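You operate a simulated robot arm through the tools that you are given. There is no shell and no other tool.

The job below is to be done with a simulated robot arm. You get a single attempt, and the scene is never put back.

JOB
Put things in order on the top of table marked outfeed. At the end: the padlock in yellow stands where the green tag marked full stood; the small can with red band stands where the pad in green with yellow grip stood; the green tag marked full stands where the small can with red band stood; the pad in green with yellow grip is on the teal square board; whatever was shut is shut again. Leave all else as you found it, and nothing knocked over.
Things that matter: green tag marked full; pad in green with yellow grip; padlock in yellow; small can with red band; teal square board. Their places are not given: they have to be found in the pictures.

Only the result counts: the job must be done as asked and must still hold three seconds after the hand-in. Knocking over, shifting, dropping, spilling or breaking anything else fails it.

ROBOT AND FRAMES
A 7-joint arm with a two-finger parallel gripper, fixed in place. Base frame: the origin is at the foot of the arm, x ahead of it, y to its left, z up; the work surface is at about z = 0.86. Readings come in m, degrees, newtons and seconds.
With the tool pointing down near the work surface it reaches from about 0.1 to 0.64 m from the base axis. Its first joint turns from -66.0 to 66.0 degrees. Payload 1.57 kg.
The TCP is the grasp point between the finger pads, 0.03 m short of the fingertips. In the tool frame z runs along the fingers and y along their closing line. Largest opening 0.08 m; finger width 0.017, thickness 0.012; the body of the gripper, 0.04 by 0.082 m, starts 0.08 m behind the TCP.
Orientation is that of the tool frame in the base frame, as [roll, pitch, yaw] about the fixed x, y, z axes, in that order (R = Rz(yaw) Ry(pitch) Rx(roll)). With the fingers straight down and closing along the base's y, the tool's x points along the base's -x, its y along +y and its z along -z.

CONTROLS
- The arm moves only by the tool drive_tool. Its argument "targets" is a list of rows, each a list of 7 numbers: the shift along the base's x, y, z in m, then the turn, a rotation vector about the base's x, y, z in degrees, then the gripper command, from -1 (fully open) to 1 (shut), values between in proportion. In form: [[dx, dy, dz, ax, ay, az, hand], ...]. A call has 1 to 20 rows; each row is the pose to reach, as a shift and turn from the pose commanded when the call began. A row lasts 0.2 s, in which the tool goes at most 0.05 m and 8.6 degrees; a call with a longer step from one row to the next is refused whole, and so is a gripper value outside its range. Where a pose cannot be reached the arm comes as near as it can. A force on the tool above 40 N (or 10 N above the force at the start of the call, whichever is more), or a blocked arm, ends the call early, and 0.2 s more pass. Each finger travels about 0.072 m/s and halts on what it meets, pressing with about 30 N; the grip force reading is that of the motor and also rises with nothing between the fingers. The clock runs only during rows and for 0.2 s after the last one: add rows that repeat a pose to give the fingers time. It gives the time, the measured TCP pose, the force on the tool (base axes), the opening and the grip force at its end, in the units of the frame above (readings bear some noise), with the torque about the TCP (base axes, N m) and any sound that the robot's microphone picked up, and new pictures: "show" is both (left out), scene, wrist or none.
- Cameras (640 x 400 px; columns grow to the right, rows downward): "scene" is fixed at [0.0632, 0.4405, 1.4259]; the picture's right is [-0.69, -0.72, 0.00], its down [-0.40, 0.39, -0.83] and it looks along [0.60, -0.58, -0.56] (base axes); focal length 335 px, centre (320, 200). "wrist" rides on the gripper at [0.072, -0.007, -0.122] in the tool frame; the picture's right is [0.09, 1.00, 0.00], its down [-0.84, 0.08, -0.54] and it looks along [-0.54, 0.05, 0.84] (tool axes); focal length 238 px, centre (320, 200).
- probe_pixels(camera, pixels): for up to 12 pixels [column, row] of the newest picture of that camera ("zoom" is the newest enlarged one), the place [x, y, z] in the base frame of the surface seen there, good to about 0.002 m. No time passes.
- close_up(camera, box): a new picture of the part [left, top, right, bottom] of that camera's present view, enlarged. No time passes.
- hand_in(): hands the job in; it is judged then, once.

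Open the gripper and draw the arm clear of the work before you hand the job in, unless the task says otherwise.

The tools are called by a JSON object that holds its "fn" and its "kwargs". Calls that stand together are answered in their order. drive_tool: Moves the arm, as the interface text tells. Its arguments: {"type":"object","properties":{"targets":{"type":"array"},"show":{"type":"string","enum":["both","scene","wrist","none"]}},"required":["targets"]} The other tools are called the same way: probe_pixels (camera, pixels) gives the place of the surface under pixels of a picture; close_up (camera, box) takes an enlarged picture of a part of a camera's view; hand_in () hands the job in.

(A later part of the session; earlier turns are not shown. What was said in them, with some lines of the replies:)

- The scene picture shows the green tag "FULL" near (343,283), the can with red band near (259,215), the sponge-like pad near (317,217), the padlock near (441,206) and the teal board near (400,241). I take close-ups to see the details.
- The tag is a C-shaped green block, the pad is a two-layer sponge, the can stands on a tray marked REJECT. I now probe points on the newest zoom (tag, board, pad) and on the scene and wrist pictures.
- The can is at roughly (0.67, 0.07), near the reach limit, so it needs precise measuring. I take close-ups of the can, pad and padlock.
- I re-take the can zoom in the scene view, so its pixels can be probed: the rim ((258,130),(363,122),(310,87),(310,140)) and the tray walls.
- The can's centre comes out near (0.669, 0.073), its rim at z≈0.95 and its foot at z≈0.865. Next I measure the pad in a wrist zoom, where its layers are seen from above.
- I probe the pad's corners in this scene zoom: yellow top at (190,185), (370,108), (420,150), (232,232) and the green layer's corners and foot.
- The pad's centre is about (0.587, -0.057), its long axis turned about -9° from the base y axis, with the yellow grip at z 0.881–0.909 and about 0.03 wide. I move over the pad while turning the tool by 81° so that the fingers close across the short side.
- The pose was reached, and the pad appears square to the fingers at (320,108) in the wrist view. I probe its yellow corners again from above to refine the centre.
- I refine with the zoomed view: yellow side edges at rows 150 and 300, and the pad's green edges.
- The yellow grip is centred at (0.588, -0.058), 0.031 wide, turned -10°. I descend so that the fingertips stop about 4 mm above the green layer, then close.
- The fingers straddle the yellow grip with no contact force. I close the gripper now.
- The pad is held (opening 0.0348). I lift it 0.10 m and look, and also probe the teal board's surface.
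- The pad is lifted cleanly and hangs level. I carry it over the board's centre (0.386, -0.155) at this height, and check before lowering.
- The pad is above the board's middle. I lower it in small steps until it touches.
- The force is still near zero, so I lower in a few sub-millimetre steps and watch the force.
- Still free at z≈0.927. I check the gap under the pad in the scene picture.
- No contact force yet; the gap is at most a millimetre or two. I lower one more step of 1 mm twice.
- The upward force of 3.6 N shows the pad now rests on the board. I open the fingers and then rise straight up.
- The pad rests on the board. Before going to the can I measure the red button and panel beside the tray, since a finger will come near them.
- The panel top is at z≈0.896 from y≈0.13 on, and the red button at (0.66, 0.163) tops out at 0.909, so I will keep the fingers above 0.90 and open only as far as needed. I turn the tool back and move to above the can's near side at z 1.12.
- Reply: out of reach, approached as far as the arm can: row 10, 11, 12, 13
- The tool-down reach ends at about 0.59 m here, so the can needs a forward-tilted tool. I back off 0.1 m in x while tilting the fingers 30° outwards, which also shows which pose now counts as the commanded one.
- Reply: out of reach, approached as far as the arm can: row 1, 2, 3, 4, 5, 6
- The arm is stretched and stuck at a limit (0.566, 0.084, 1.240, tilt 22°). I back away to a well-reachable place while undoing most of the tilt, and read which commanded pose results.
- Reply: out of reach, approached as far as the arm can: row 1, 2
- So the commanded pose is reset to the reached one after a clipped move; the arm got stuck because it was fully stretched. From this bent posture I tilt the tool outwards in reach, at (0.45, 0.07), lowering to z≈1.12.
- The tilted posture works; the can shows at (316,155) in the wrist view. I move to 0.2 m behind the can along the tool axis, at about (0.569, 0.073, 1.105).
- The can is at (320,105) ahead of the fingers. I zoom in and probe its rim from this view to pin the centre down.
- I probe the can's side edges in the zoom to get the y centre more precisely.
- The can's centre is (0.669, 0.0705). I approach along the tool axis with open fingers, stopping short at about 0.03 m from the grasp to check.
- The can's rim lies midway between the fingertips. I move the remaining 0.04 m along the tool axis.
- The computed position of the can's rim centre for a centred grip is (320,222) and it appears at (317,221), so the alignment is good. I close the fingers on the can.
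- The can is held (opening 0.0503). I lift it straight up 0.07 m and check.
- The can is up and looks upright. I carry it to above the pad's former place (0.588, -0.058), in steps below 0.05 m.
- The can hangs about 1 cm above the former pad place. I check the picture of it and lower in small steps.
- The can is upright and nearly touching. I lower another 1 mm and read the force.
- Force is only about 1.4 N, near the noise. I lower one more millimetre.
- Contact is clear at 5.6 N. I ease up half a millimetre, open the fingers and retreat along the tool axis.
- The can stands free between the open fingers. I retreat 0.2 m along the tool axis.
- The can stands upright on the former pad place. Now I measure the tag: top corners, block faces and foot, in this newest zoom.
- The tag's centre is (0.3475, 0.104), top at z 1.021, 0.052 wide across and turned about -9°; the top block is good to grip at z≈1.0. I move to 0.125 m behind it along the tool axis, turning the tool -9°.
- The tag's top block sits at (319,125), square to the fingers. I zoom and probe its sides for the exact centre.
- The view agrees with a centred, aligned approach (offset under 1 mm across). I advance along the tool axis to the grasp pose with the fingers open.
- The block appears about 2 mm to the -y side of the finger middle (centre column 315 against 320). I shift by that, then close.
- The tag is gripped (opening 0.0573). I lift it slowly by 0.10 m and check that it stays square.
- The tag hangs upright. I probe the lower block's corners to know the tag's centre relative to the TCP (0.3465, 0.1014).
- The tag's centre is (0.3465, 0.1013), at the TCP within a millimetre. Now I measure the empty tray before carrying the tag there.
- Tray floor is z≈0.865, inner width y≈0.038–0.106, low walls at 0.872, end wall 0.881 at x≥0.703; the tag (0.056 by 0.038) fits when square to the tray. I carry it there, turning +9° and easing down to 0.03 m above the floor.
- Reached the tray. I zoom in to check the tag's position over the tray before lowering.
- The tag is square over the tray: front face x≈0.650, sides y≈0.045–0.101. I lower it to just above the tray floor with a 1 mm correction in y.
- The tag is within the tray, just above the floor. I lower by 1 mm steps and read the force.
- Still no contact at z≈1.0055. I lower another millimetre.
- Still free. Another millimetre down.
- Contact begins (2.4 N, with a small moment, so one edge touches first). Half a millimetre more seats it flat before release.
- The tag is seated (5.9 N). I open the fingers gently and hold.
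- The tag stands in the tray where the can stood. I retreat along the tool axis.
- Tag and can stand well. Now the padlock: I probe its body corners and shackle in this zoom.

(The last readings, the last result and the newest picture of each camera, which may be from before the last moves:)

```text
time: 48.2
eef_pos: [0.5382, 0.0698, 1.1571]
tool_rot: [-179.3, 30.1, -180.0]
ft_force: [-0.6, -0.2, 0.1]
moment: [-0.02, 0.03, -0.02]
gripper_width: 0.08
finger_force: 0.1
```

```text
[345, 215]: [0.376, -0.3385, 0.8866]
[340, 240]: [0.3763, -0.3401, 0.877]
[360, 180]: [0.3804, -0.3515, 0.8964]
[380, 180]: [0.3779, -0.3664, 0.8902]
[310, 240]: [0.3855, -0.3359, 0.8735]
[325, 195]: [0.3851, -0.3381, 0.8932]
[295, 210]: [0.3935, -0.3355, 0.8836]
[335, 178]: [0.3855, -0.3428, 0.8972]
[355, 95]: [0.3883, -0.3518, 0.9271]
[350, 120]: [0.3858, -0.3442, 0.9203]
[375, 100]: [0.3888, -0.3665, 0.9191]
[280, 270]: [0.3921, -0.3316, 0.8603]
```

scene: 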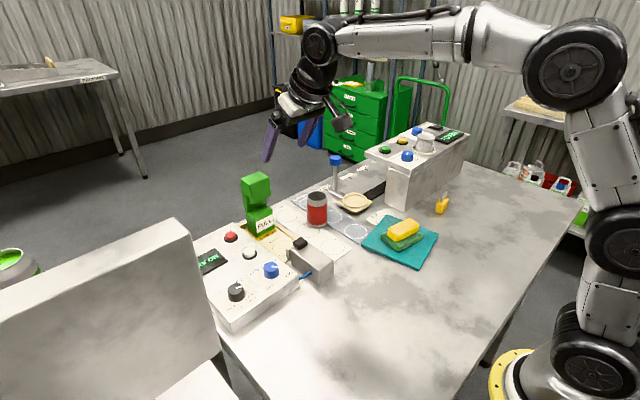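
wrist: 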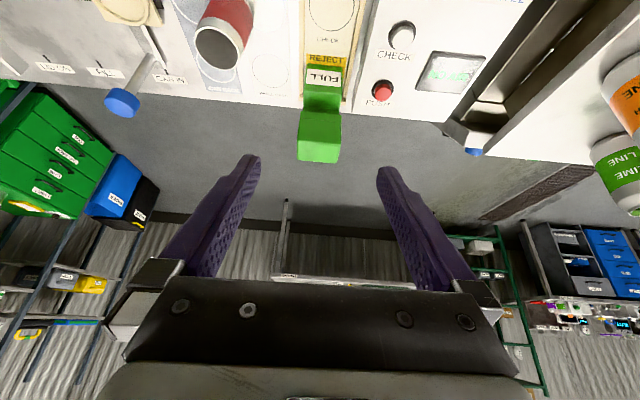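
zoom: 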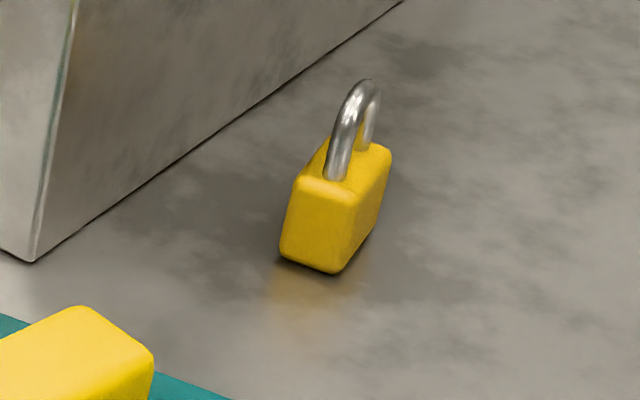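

The padlock's body spans about 0.02 in x and 0.04 along y (centre near (0.386, -0.357)), z 0.861–0.896, shackle up to 0.93. I move over it at z≈1.13 while turning the tool back to straight down.

{"fn": "drive_tool", "kwargs": {"targets": [[-0.0139, -0.0388, -0.002, -0.03, 2.73, 0.36, -1], [-0.0277, -0.0775, -0.005, -0.06, 5.45, 0.71, -1], [-0.0416, -0.1163, -0.007, -0.1, 8.18, 1.07, -1], [-0.0555, -0.1551, -0.01, -0.13, 10.9, 1.42, -1], [-0.0694, -0.1938, -0.012, -0.16, 13.63, 1.78, -1], [-0.0832, -0.2326, -0.015, -0.19, 16.35, 2.13, -1], [-0.0971, -0.2714, -0.017, -0.22, 19.08, 2.49, -1], [-0.111, -0.3101, -0.02, -0.25, 21.8, 2.84, -1], [-0.1249, -0.3489, -0.022, -0.29, 24.53, 3.2, -1], [-0.1387, -0.3876, -0.025, -0.32, 27.25, 3.55, -1], [-0.1526, -0.4264, -0.027, -0.35, 29.98, 3.91, -1], [-0.1526, -0.4264, -0.027, -0.35, 29.98, 3.91, -1]]}}

```text
time: 50.8
eef_pos: [0.3864, -0.3598, 1.1296]
tool_rot: [-179.9, 0.0, -176.1]
ft_force: [0.4, 0.1, 0.0]
moment: [-0.01, 0.0, -0.03]
gripper_width: 0.0798
finger_force: 0.1
```

scene: 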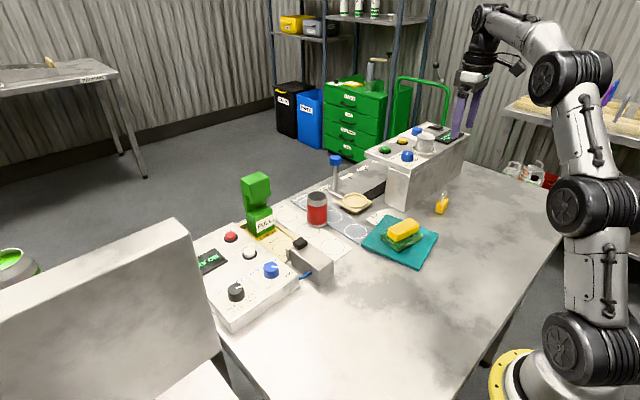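
wrist: 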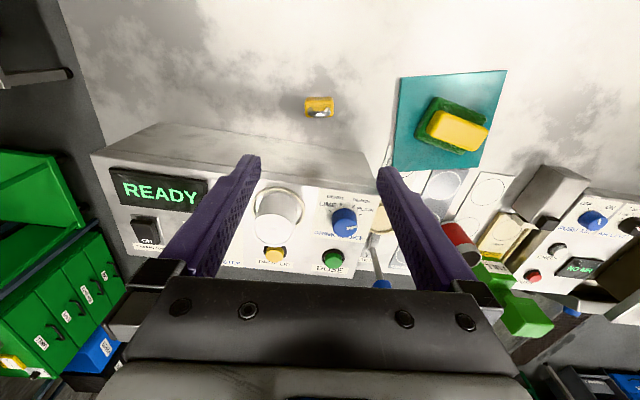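

The padlock shows at (319,106) in the wrist view, in front of the machine. I zoom on it to refine its pose and clearances.

{"fn": "close_up", "kwargs": {"camera": "wrist", "box": [295, 85, 345, 125]}}

{"fn": "probe_pixels", "kwargs": {"camera": "zoom", "pixels": [[150, 190], [490, 170], [480, 290], [160, 340], [320, 200], [320, 140], [300, 330], [240, 330], [400, 310], [140, 250], [500, 230], [320, 300]]}}

{"fn": "probe_pixels", "kwargs": {"camera": "wrist", "pixels": [[160, 126], [240, 138], [300, 146], [360, 152], [240, 180], [300, 185], [275, 230], [345, 215], [330, 175], [240, 160], [300, 160], [350, 165]]}}

```text
10.00 times, centred on (320, 105) of wrist
```

zoom: 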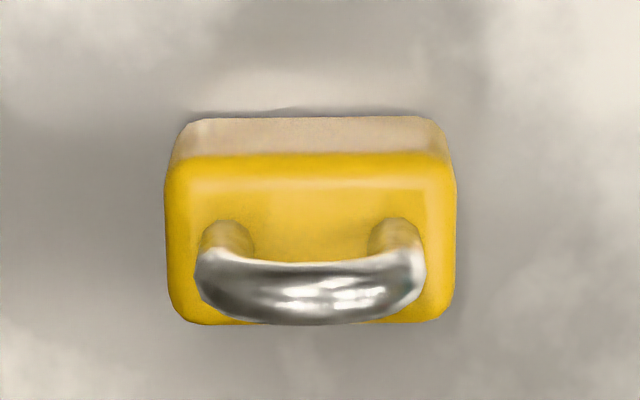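

```text
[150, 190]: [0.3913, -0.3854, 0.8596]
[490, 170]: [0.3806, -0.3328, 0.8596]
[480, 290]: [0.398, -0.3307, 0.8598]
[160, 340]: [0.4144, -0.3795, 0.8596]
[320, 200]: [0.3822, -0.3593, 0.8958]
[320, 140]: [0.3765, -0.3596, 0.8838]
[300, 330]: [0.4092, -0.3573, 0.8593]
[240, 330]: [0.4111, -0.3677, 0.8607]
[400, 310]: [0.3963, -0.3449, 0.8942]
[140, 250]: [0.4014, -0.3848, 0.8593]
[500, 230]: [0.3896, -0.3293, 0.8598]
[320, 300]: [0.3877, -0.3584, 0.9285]
```

```text
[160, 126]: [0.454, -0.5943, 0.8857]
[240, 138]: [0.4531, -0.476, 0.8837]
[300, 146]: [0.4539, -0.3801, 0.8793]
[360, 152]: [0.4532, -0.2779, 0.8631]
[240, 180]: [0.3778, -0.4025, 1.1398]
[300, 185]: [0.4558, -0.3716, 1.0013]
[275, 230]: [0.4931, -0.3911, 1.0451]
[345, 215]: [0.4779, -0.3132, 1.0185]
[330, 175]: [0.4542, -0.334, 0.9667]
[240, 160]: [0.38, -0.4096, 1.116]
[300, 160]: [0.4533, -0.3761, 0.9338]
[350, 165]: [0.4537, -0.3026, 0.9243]
```

The padlock looks turned some 6° more than the tool. I probe its edges more densely to settle yaw and centre.

{"fn": "probe_pixels", "kwargs": {"camera": "zoom", "pixels": [[185, 165], [440, 165], [200, 130], [430, 130], [175, 200], [450, 200], [175, 280], [450, 280], [190, 310], [435, 312], [225, 235], [395, 235]]}}

{"fn": "probe_pixels", "kwargs": {"camera": "zoom", "pixels": [[260, 165], [360, 165], [260, 130], [360, 130], [172, 240], [455, 240], [180, 220], [440, 220], [260, 250], [360, 250], [205, 275], [420, 275]]}}

```text
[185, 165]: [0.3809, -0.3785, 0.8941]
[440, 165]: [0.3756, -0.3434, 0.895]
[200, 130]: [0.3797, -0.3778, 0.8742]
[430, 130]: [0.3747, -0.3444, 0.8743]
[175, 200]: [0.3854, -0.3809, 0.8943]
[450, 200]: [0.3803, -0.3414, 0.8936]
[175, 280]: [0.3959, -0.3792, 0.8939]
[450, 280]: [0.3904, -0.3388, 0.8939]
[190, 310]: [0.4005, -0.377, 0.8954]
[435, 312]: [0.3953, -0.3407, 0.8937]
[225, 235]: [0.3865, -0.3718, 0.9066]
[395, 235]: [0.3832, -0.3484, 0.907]
```

```text
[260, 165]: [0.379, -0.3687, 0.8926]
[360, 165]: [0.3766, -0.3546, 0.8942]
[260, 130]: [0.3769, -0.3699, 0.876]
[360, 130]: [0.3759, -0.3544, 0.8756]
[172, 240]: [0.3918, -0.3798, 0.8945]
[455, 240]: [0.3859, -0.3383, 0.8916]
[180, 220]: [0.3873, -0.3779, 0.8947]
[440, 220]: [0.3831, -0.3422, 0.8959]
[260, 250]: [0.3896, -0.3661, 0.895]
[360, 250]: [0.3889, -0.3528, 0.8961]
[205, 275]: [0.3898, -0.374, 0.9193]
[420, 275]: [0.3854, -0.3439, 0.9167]
```

The padlock's centre is (0.388, -0.3595) with yaw 8°, 0.042 long; the machine wall is at x≈0.4535. I turn +4°, correct by 2 mm and descend to z≈0.96 first, with the shackle between the fingers.

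{"fn": "drive_tool", "kwargs": {"targets": [[0.001, -0.001, -0.03, 0, 0, 2, -1], [0.002, -0.0022, -0.07, 0, 0, 4, -1], [0.002, -0.0022, -0.11, 0, 0, 4, -1], [0.002, -0.0022, -0.15, 0, 0, 4, -1], [0.002, -0.0022, -0.17, 0, 0, 4, -1], [0.002, -0.0022, -0.17, 0, 0, 4, -1]]}}

{"fn": "close_up", "kwargs": {"camera": "wrist", "box": [240, 90, 400, 230]}}

```text
time: 52.2
eef_pos: [0.3892, -0.3605, 0.9601]
tool_rot: [180.0, 0.0, -172.1]
ft_force: [0.2, -0.3, -0.8]
moment: [-0.02, 0.0, 0.02]
gripper_width: 0.08
finger_force: 0.0
```

scene: 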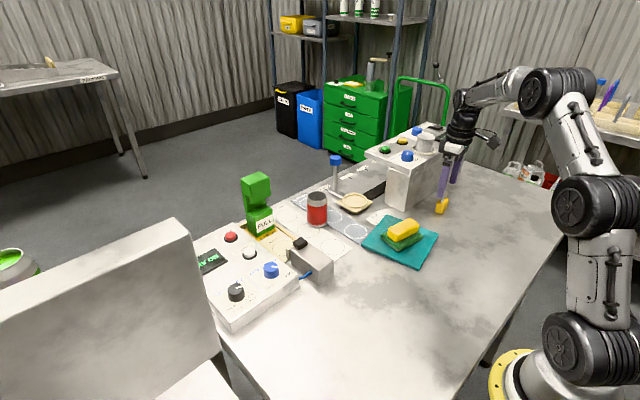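
wrist: 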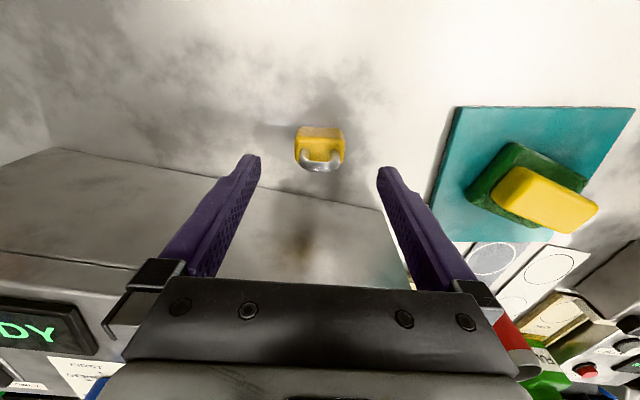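

```text
2.86 times, centred on (320, 160) of wrist
```

zoom: 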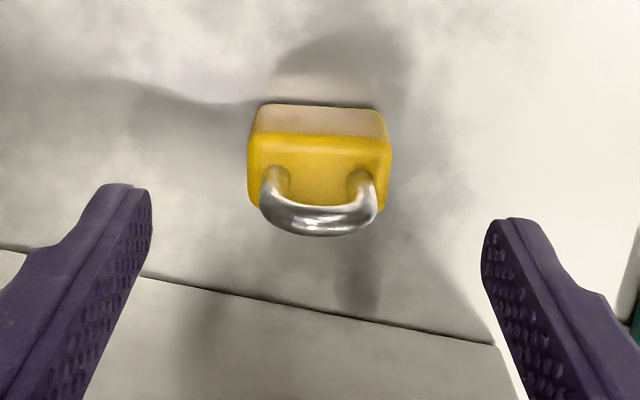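

The padlock's top centre lies at (319.7,150.9) against the expected (320.6,151.6): well aligned. I descend to z≈0.898, fingertips 8 mm above the table, then look.

{"fn": "drive_tool", "kwargs": {"targets": [[0, 0, -0.02, 0, 0, 0, -1], [0, 0, -0.04, 0, 0, 0, -1], [0, 0, -0.055, 0, 0, 0, -1], [0, 0, -0.062, 0, 0, 0, -1], [0, 0, -0.062, 0, 0, 0, -1]]}}

```text
time: 53.4
eef_pos: [0.388, -0.3584, 0.8982]
tool_rot: [179.9, 0.1, -172.1]
ft_force: [-0.1, 0.5, 0.6]
moment: [-0.01, 0.0, -0.02]
gripper_width: 0.08
finger_force: 0.0
```

scene: 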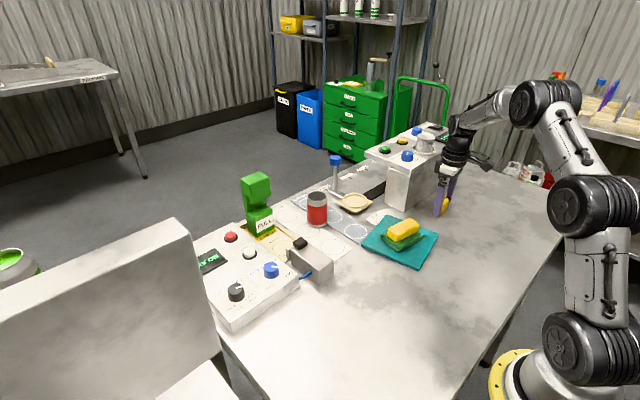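
wrist: 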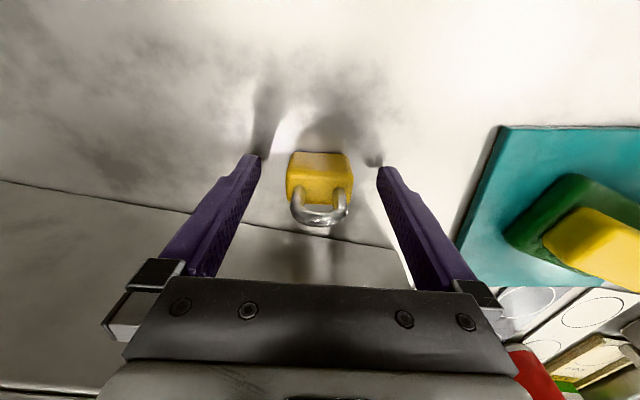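

The padlock is between the fingers at (320,182). I close on its two ends.

{"fn": "drive_tool", "kwargs": {"targets": [[0, 0, 0, 0, 0, 0, -0.2], [0, 0, 0, 0, 0, 0, 0.4], [0, 0, 0, 0, 0, 0, 1], [0, 0, 0, 0, 0, 0, 1], [0, 0, 0, 0, 0, 0, 1], [0, 0, 0, 0, 0, 0, 1]]}}

```text
time: 54.8
eef_pos: [0.3888, -0.3602, 0.898]
tool_rot: [180.0, 0.1, -172.2]
ft_force: [0.5, 0.2, 0.5]
moment: [0.02, -0.03, 0.02]
gripper_width: 0.041
finger_force: 30.2
```

scene: 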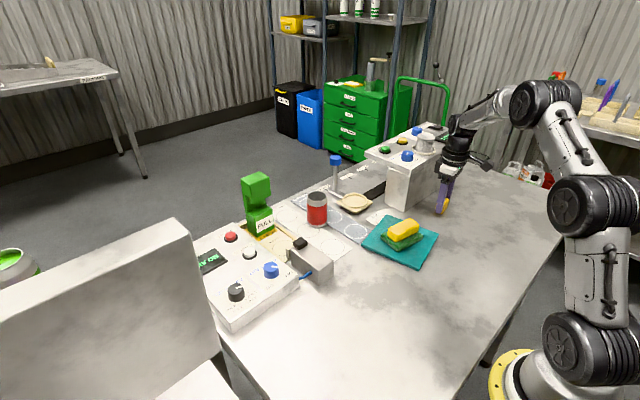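
wrist: 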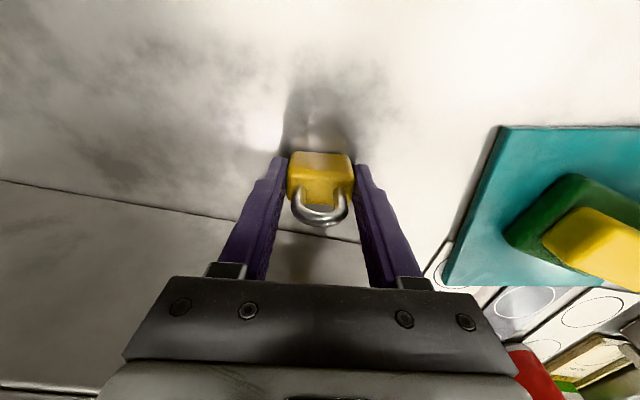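

The padlock is held (opening 0.041). I lift it 0.14 m straight up.

{"fn": "drive_tool", "kwargs": {"targets": [[0, 0, 0.01, 0, 0, 0, 1], [0, 0, 0.04, 0, 0, 0, 1], [0, 0, 0.08, 0, 0, 0, 1], [0, 0, 0.12, 0, 0, 0, 1], [0, 0, 0.14, 0, 0, 0, 1], [0, 0, 0.14, 0, 0, 0, 1]]}}

```text
time: 56.2
eef_pos: [0.3877, -0.3602, 1.039]
tool_rot: [180.0, 0.1, -172.2]
ft_force: [0.0, 0.4, -0.9]
moment: [0.0, 0.01, 0.01]
gripper_width: 0.0412
finger_force: 30.2
```

scene: 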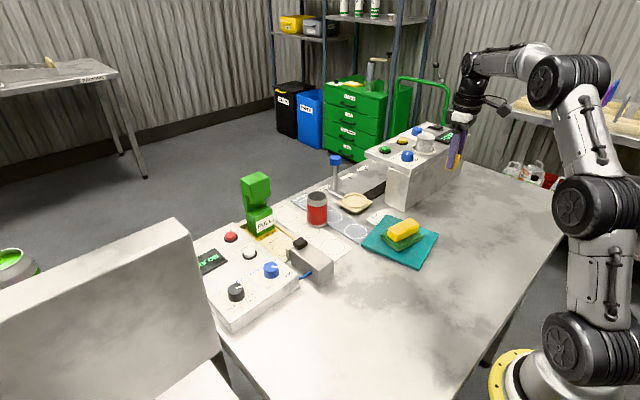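
wrist: 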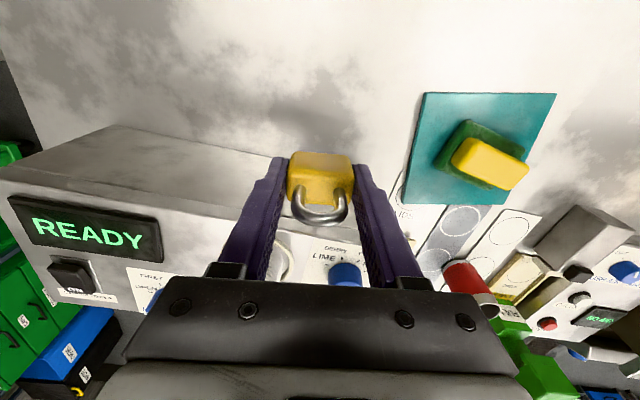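

The padlock is lifted and upright. I carry it across at this height to above (0.346, 0.1015), the tag's former place.

{"fn": "drive_tool", "kwargs": {"targets": [[-0.003, 0.03, 0, 0, 0, 0, 1], [-0.007, 0.072, 0, 0, 0, 0, 1], [-0.011, 0.115, 0, 0, 0, 0, 1], [-0.015, 0.158, 0, 0, 0, 0, 1], [-0.019, 0.201, 0, 0, 0, 0, 1], [-0.023, 0.244, 0, 0, 0, 0, 1], [-0.027, 0.287, 0, 0, 0, 0, 1], [-0.031, 0.33, 0, 0, 0, 0, 1], [-0.035, 0.373, 0, 0, 0, 0, 1], [-0.039, 0.416, 0, 0, 0, 0, 1], [-0.041, 0.445, 0, 0, 0, 0, 1], [-0.042, 0.461, 0, 0, 0, 0, 1], [-0.042, 0.461, 0, 0, 0, 0, 1]]}}

```text
time: 59.0
eef_pos: [0.345, 0.1018, 1.0388]
tool_rot: [180.0, 0.1, -172.2]
ft_force: [0.7, -0.2, -1.3]
moment: [0.0, -0.01, -0.03]
gripper_width: 0.041
finger_force: 29.8
```

scene: 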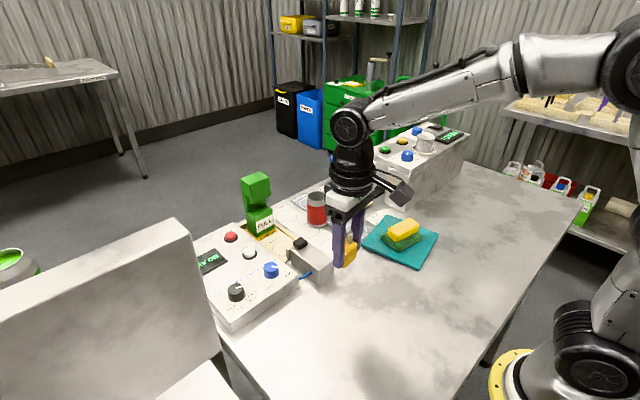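
wrist: 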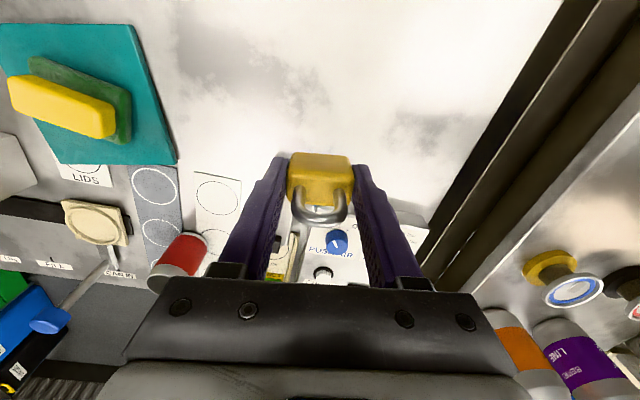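

Above the tag's former place. I lower the padlock to about 8 mm above the table first.

{"fn": "drive_tool", "kwargs": {"targets": [[0.0005, 0, -0.04, 0, 0, 0, 1], [0.0005, 0, -0.08, 0, 0, 0, 1], [0.0005, 0, -0.115, 0, 0, 0, 1], [0.0005, 0, -0.132, 0, 0, 0, 1], [0.0005, 0, -0.137, 0, 0, 0, 1], [0.0005, 0, -0.137, 0, 0, 0, 1]]}}

{"fn": "close_up", "kwargs": {"camera": "scene", "box": [300, 220, 400, 320]}}

```text
time: 60.4
eef_pos: [0.3466, 0.1004, 0.9017]
tool_rot: [180.0, 0.1, -172.2]
ft_force: [0.3, 0.1, -1.1]
moment: [-0.01, 0.01, 0.0]
gripper_width: 0.0413
finger_force: 29.6
```

scene: 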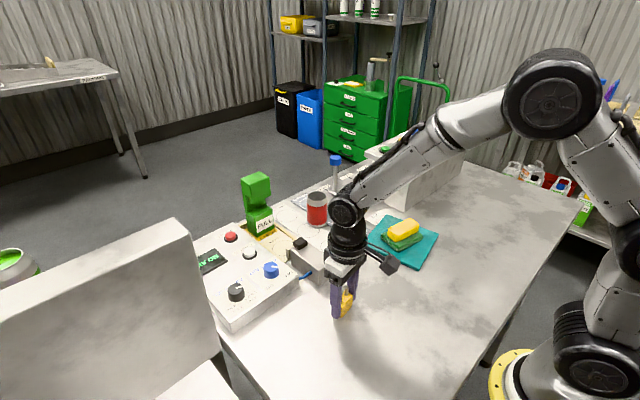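
wrist: 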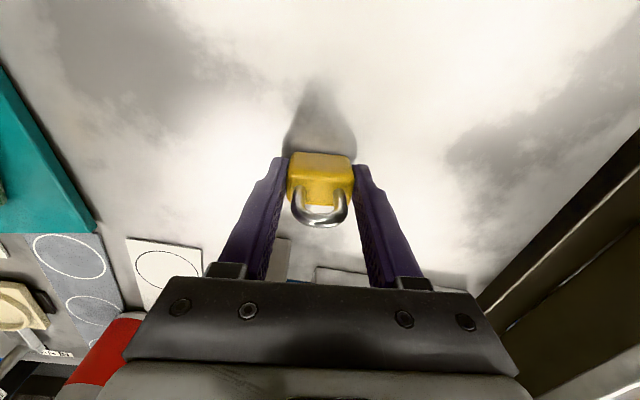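

```text
4.00 times, centred on (350, 270) of scene
```

zoom: 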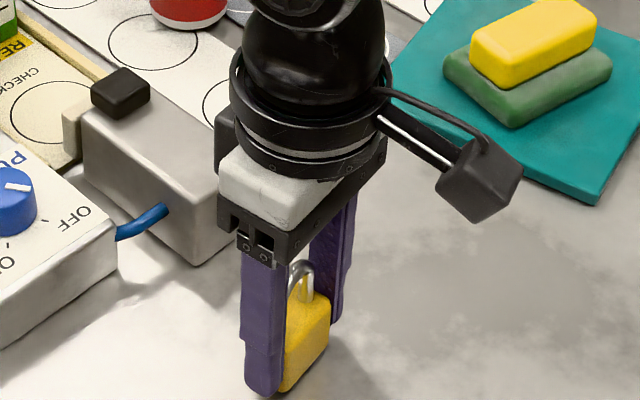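

Commanded height is about 0.901, some 3 mm above contact. I lower in millimetre steps with force readings.

{"fn": "drive_tool", "kwargs": {"targets": [[0, 0, -0.001, 0, 0, 0, 1], [0, 0, -0.002, 0, 0, 0, 1], [0, 0, -0.002, 0, 0, 0, 1]], "show": "none"}}

```text
time: 61.2
eef_pos: [0.3463, 0.1002, 0.8993]
tool_rot: [180.0, 0.1, -172.2]
ft_force: [0.5, 0.1, -1.2]
moment: [0.02, 0.04, -0.01]
gripper_width: 0.0412
finger_force: 30.4
```

No contact yet; one more millimetre.

{"fn": "drive_tool", "kwargs": {"targets": [[0, 0, -0.001, 0, 0, 0, 1], [0, 0, -0.001, 0, 0, 0, 1]], "show": "none"}}

```text
time: 61.8
eef_pos: [0.3471, 0.1018, 0.8976]
tool_rot: [179.9, 0.1, -172.2]
ft_force: [0.2, -0.3, -0.3]
moment: [0.0, 0.01, 0.01]
gripper_width: 0.0413
finger_force: 29.7
```

Still about zero force. Another half to one millimetre.

{"fn": "drive_tool", "kwargs": {"targets": [[0, 0, -0.0007, 0, 0, 0, 1], [0, 0, -0.0007, 0, 0, 0, 1]], "show": "none"}}

```text
time: 62.4
eef_pos: [0.347, 0.1005, 0.8993]
tool_rot: [179.9, 0.3, -172.2]
ft_force: [-1.3, -0.8, 7.2]
moment: [0.0, 0.04, 0.01]
gripper_width: 0.0411
finger_force: 29.9
```

The padlock touches the table (7.2 N). I ease up slightly, open the fingers and hold.

{"fn": "drive_tool", "kwargs": {"targets": [[0, 0, 0.0004, 0, 0, 0, 0.8], [0, 0, 0.0004, 0, 0, 0, 0.4], [0, 0, 0.0004, 0, 0, 0, -0.2], [0, 0, 0.0004, 0, 0, 0, -1], [0, 0, 0.0004, 0, 0, 0, -1], [0, 0, 0.0004, 0, 0, 0, -1]]}}

```text
time: 63.8
eef_pos: [0.3461, 0.1008, 0.8989]
tool_rot: [179.9, 0.1, -172.2]
ft_force: [0.6, 1.0, -0.6]
moment: [0.0, 0.0, -0.01]
gripper_width: 0.0799
finger_force: 0.1
```

scene: 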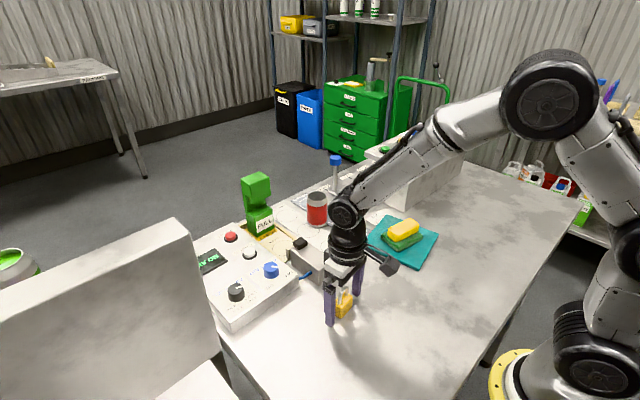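
wrist: 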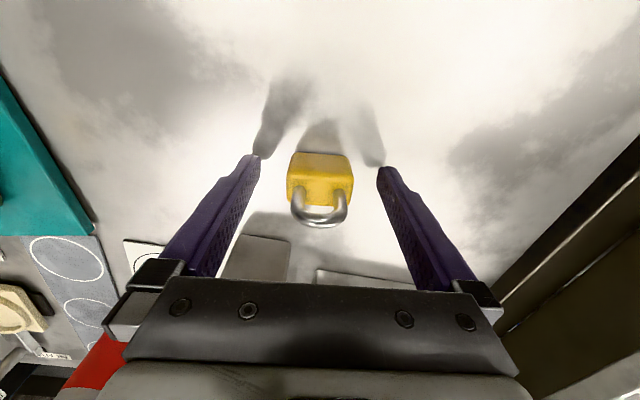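

The padlock stands alone. I rise straight up and draw the arm back.

{"fn": "drive_tool", "kwargs": {"targets": [[0, 0, 0.01, 0, 0, 0, -1], [0, 0, 0.04, 0, 0, 0, -1], [0, 0, 0.08, 0, 0, 0, -1], [0, 0, 0.125, 0, 0, 0, -1], [0, 0, 0.17, 0, 0, 0, -1], [0, -0.02, 0.21, 0, 0, 0, -1], [0, -0.06, 0.235, 0, 0, 0, -1], [0, -0.105, 0.24, 0, 0, 0, -1], [0, -0.15, 0.24, 0, 0, 0, -1], [0, -0.195, 0.24, 0, 0, 0, -1], [0, -0.195, 0.24, 0, 0, 0, -1]]}}

{"fn": "close_up", "kwargs": {"camera": "scene", "box": [200, 150, 460, 330]}}

{"fn": "close_up", "kwargs": {"camera": "scene", "box": [310, 250, 380, 330]}}

```text
time: 66.2
eef_pos: [0.3463, -0.0951, 1.1385]
tool_rot: [-180.0, 0.2, -172.1]
ft_force: [-0.7, 0.4, -0.1]
moment: [0.0, 0.05, 0.0]
gripper_width: 0.0802
finger_force: 0.1
```

scene: 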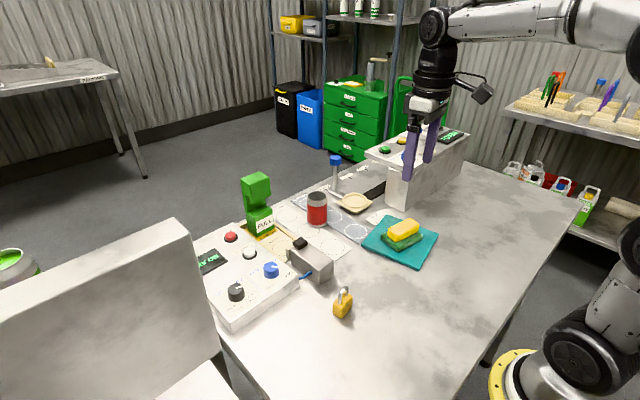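
wrist: 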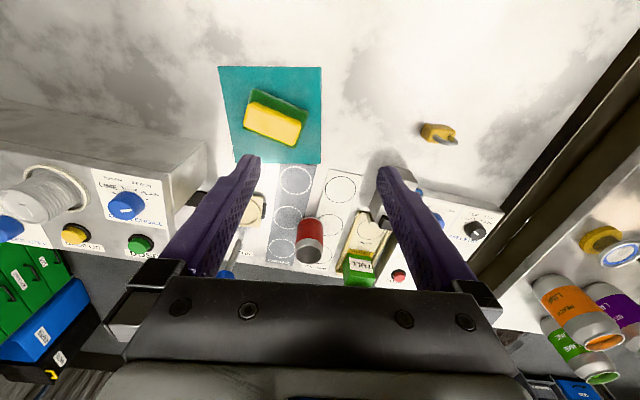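

```text
2.22 times, centred on (330, 240) of scene
```

zoom: 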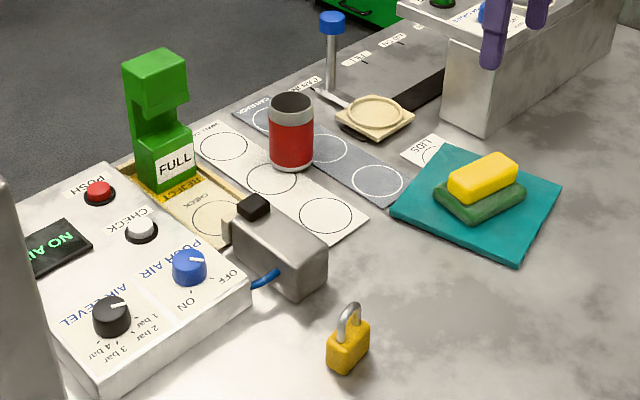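

```text
5.00 times, centred on (345, 290) of scene
```

zoom: 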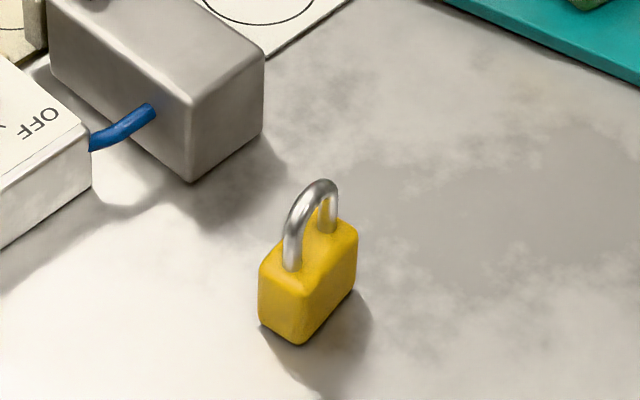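

All four things stand where wanted and the panels read as before. I check final positions by probing the padlock, tag, can and board.

{"fn": "probe_pixels", "kwargs": {"camera": "zoom", "pixels": [[268, 275], [300, 288], [352, 235], [300, 335], [265, 320], [353, 290]]}}

{"fn": "close_up", "kwargs": {"camera": "scene", "box": [230, 160, 350, 250]}}

{"fn": "probe_pixels", "kwargs": {"camera": "scene", "pixels": [[390, 218], [436, 235], [416, 267], [365, 243], [402, 228], [418, 235], [400, 246], [385, 236]]}}

```text
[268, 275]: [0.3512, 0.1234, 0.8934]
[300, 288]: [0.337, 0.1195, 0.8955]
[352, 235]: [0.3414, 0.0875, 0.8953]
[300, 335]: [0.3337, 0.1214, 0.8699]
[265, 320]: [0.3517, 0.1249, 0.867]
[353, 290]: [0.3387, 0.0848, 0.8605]
```

```text
4.44 times, centred on (290, 205) of scene
```

zoom: 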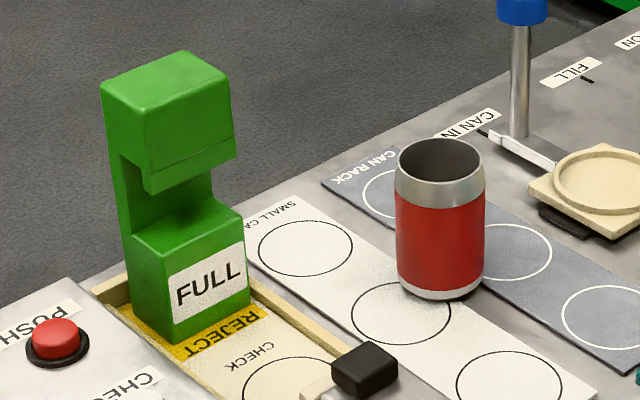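

```text
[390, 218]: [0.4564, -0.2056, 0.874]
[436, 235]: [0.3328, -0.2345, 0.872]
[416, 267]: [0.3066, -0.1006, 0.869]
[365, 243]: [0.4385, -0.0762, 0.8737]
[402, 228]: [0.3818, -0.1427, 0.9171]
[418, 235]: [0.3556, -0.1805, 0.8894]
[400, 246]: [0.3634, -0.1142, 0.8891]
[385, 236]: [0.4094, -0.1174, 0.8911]
```

Padlock and board are as wanted. One last probe of the can and tag in this zoom.

{"fn": "probe_pixels", "kwargs": {"camera": "zoom", "pixels": [[440, 142], [440, 205], [400, 180], [482, 175], [440, 250], [178, 300], [240, 270], [150, 280], [172, 335], [249, 300], [105, 88], [232, 85]]}}

```text
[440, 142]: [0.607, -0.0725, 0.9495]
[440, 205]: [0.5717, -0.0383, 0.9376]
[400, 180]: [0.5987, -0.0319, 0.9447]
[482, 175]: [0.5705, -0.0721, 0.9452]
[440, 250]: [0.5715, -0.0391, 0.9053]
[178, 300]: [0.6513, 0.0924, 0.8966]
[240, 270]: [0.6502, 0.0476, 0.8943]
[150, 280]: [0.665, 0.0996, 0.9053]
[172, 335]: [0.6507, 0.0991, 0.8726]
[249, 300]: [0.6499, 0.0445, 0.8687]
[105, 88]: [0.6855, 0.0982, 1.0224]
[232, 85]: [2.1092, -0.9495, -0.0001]
```

The can is centred at about (0.589, -0.056), the tag at (0.669, 0.072), the padlock at (0.346, 0.101), the pad is on the board, and the gripper is open and clear. I hand the job in.

{"fn": "hand_in", "kwargs": {}}

```text
The job is handed in.
```

The job is done and handed in. All four items are standing in their new places, and the gripper was open and clear of the work at hand-in. I haven't been told the judge's result.

| Item | Goal | Measured centre (x, y, m) |
|---|---|---|
| Padlock in yellow | Where the green tag stood | (0.346, 0.101) |
| Small can with red band | Where the pad stood | (0.589, -0.056) |
| Green tag marked full | Where the can stood, in the tray marked REJECT | (0.669, 0.072) |
| Pad in green with yellow grip | On the teal square board | about (0.386, -0.155), where I released it |

- **Accuracy:** the padlock, can and tag are within about 3 mm of the original spots. The tag is square to the tray, so it is turned about 9° from how it stood before.
- **Everything else:** nothing was knocked over. In the last pictures the teal board had not moved and the control panel looked unchanged.
- **Shut things:** I opened nothing along the way, so there was nothing to shut again.
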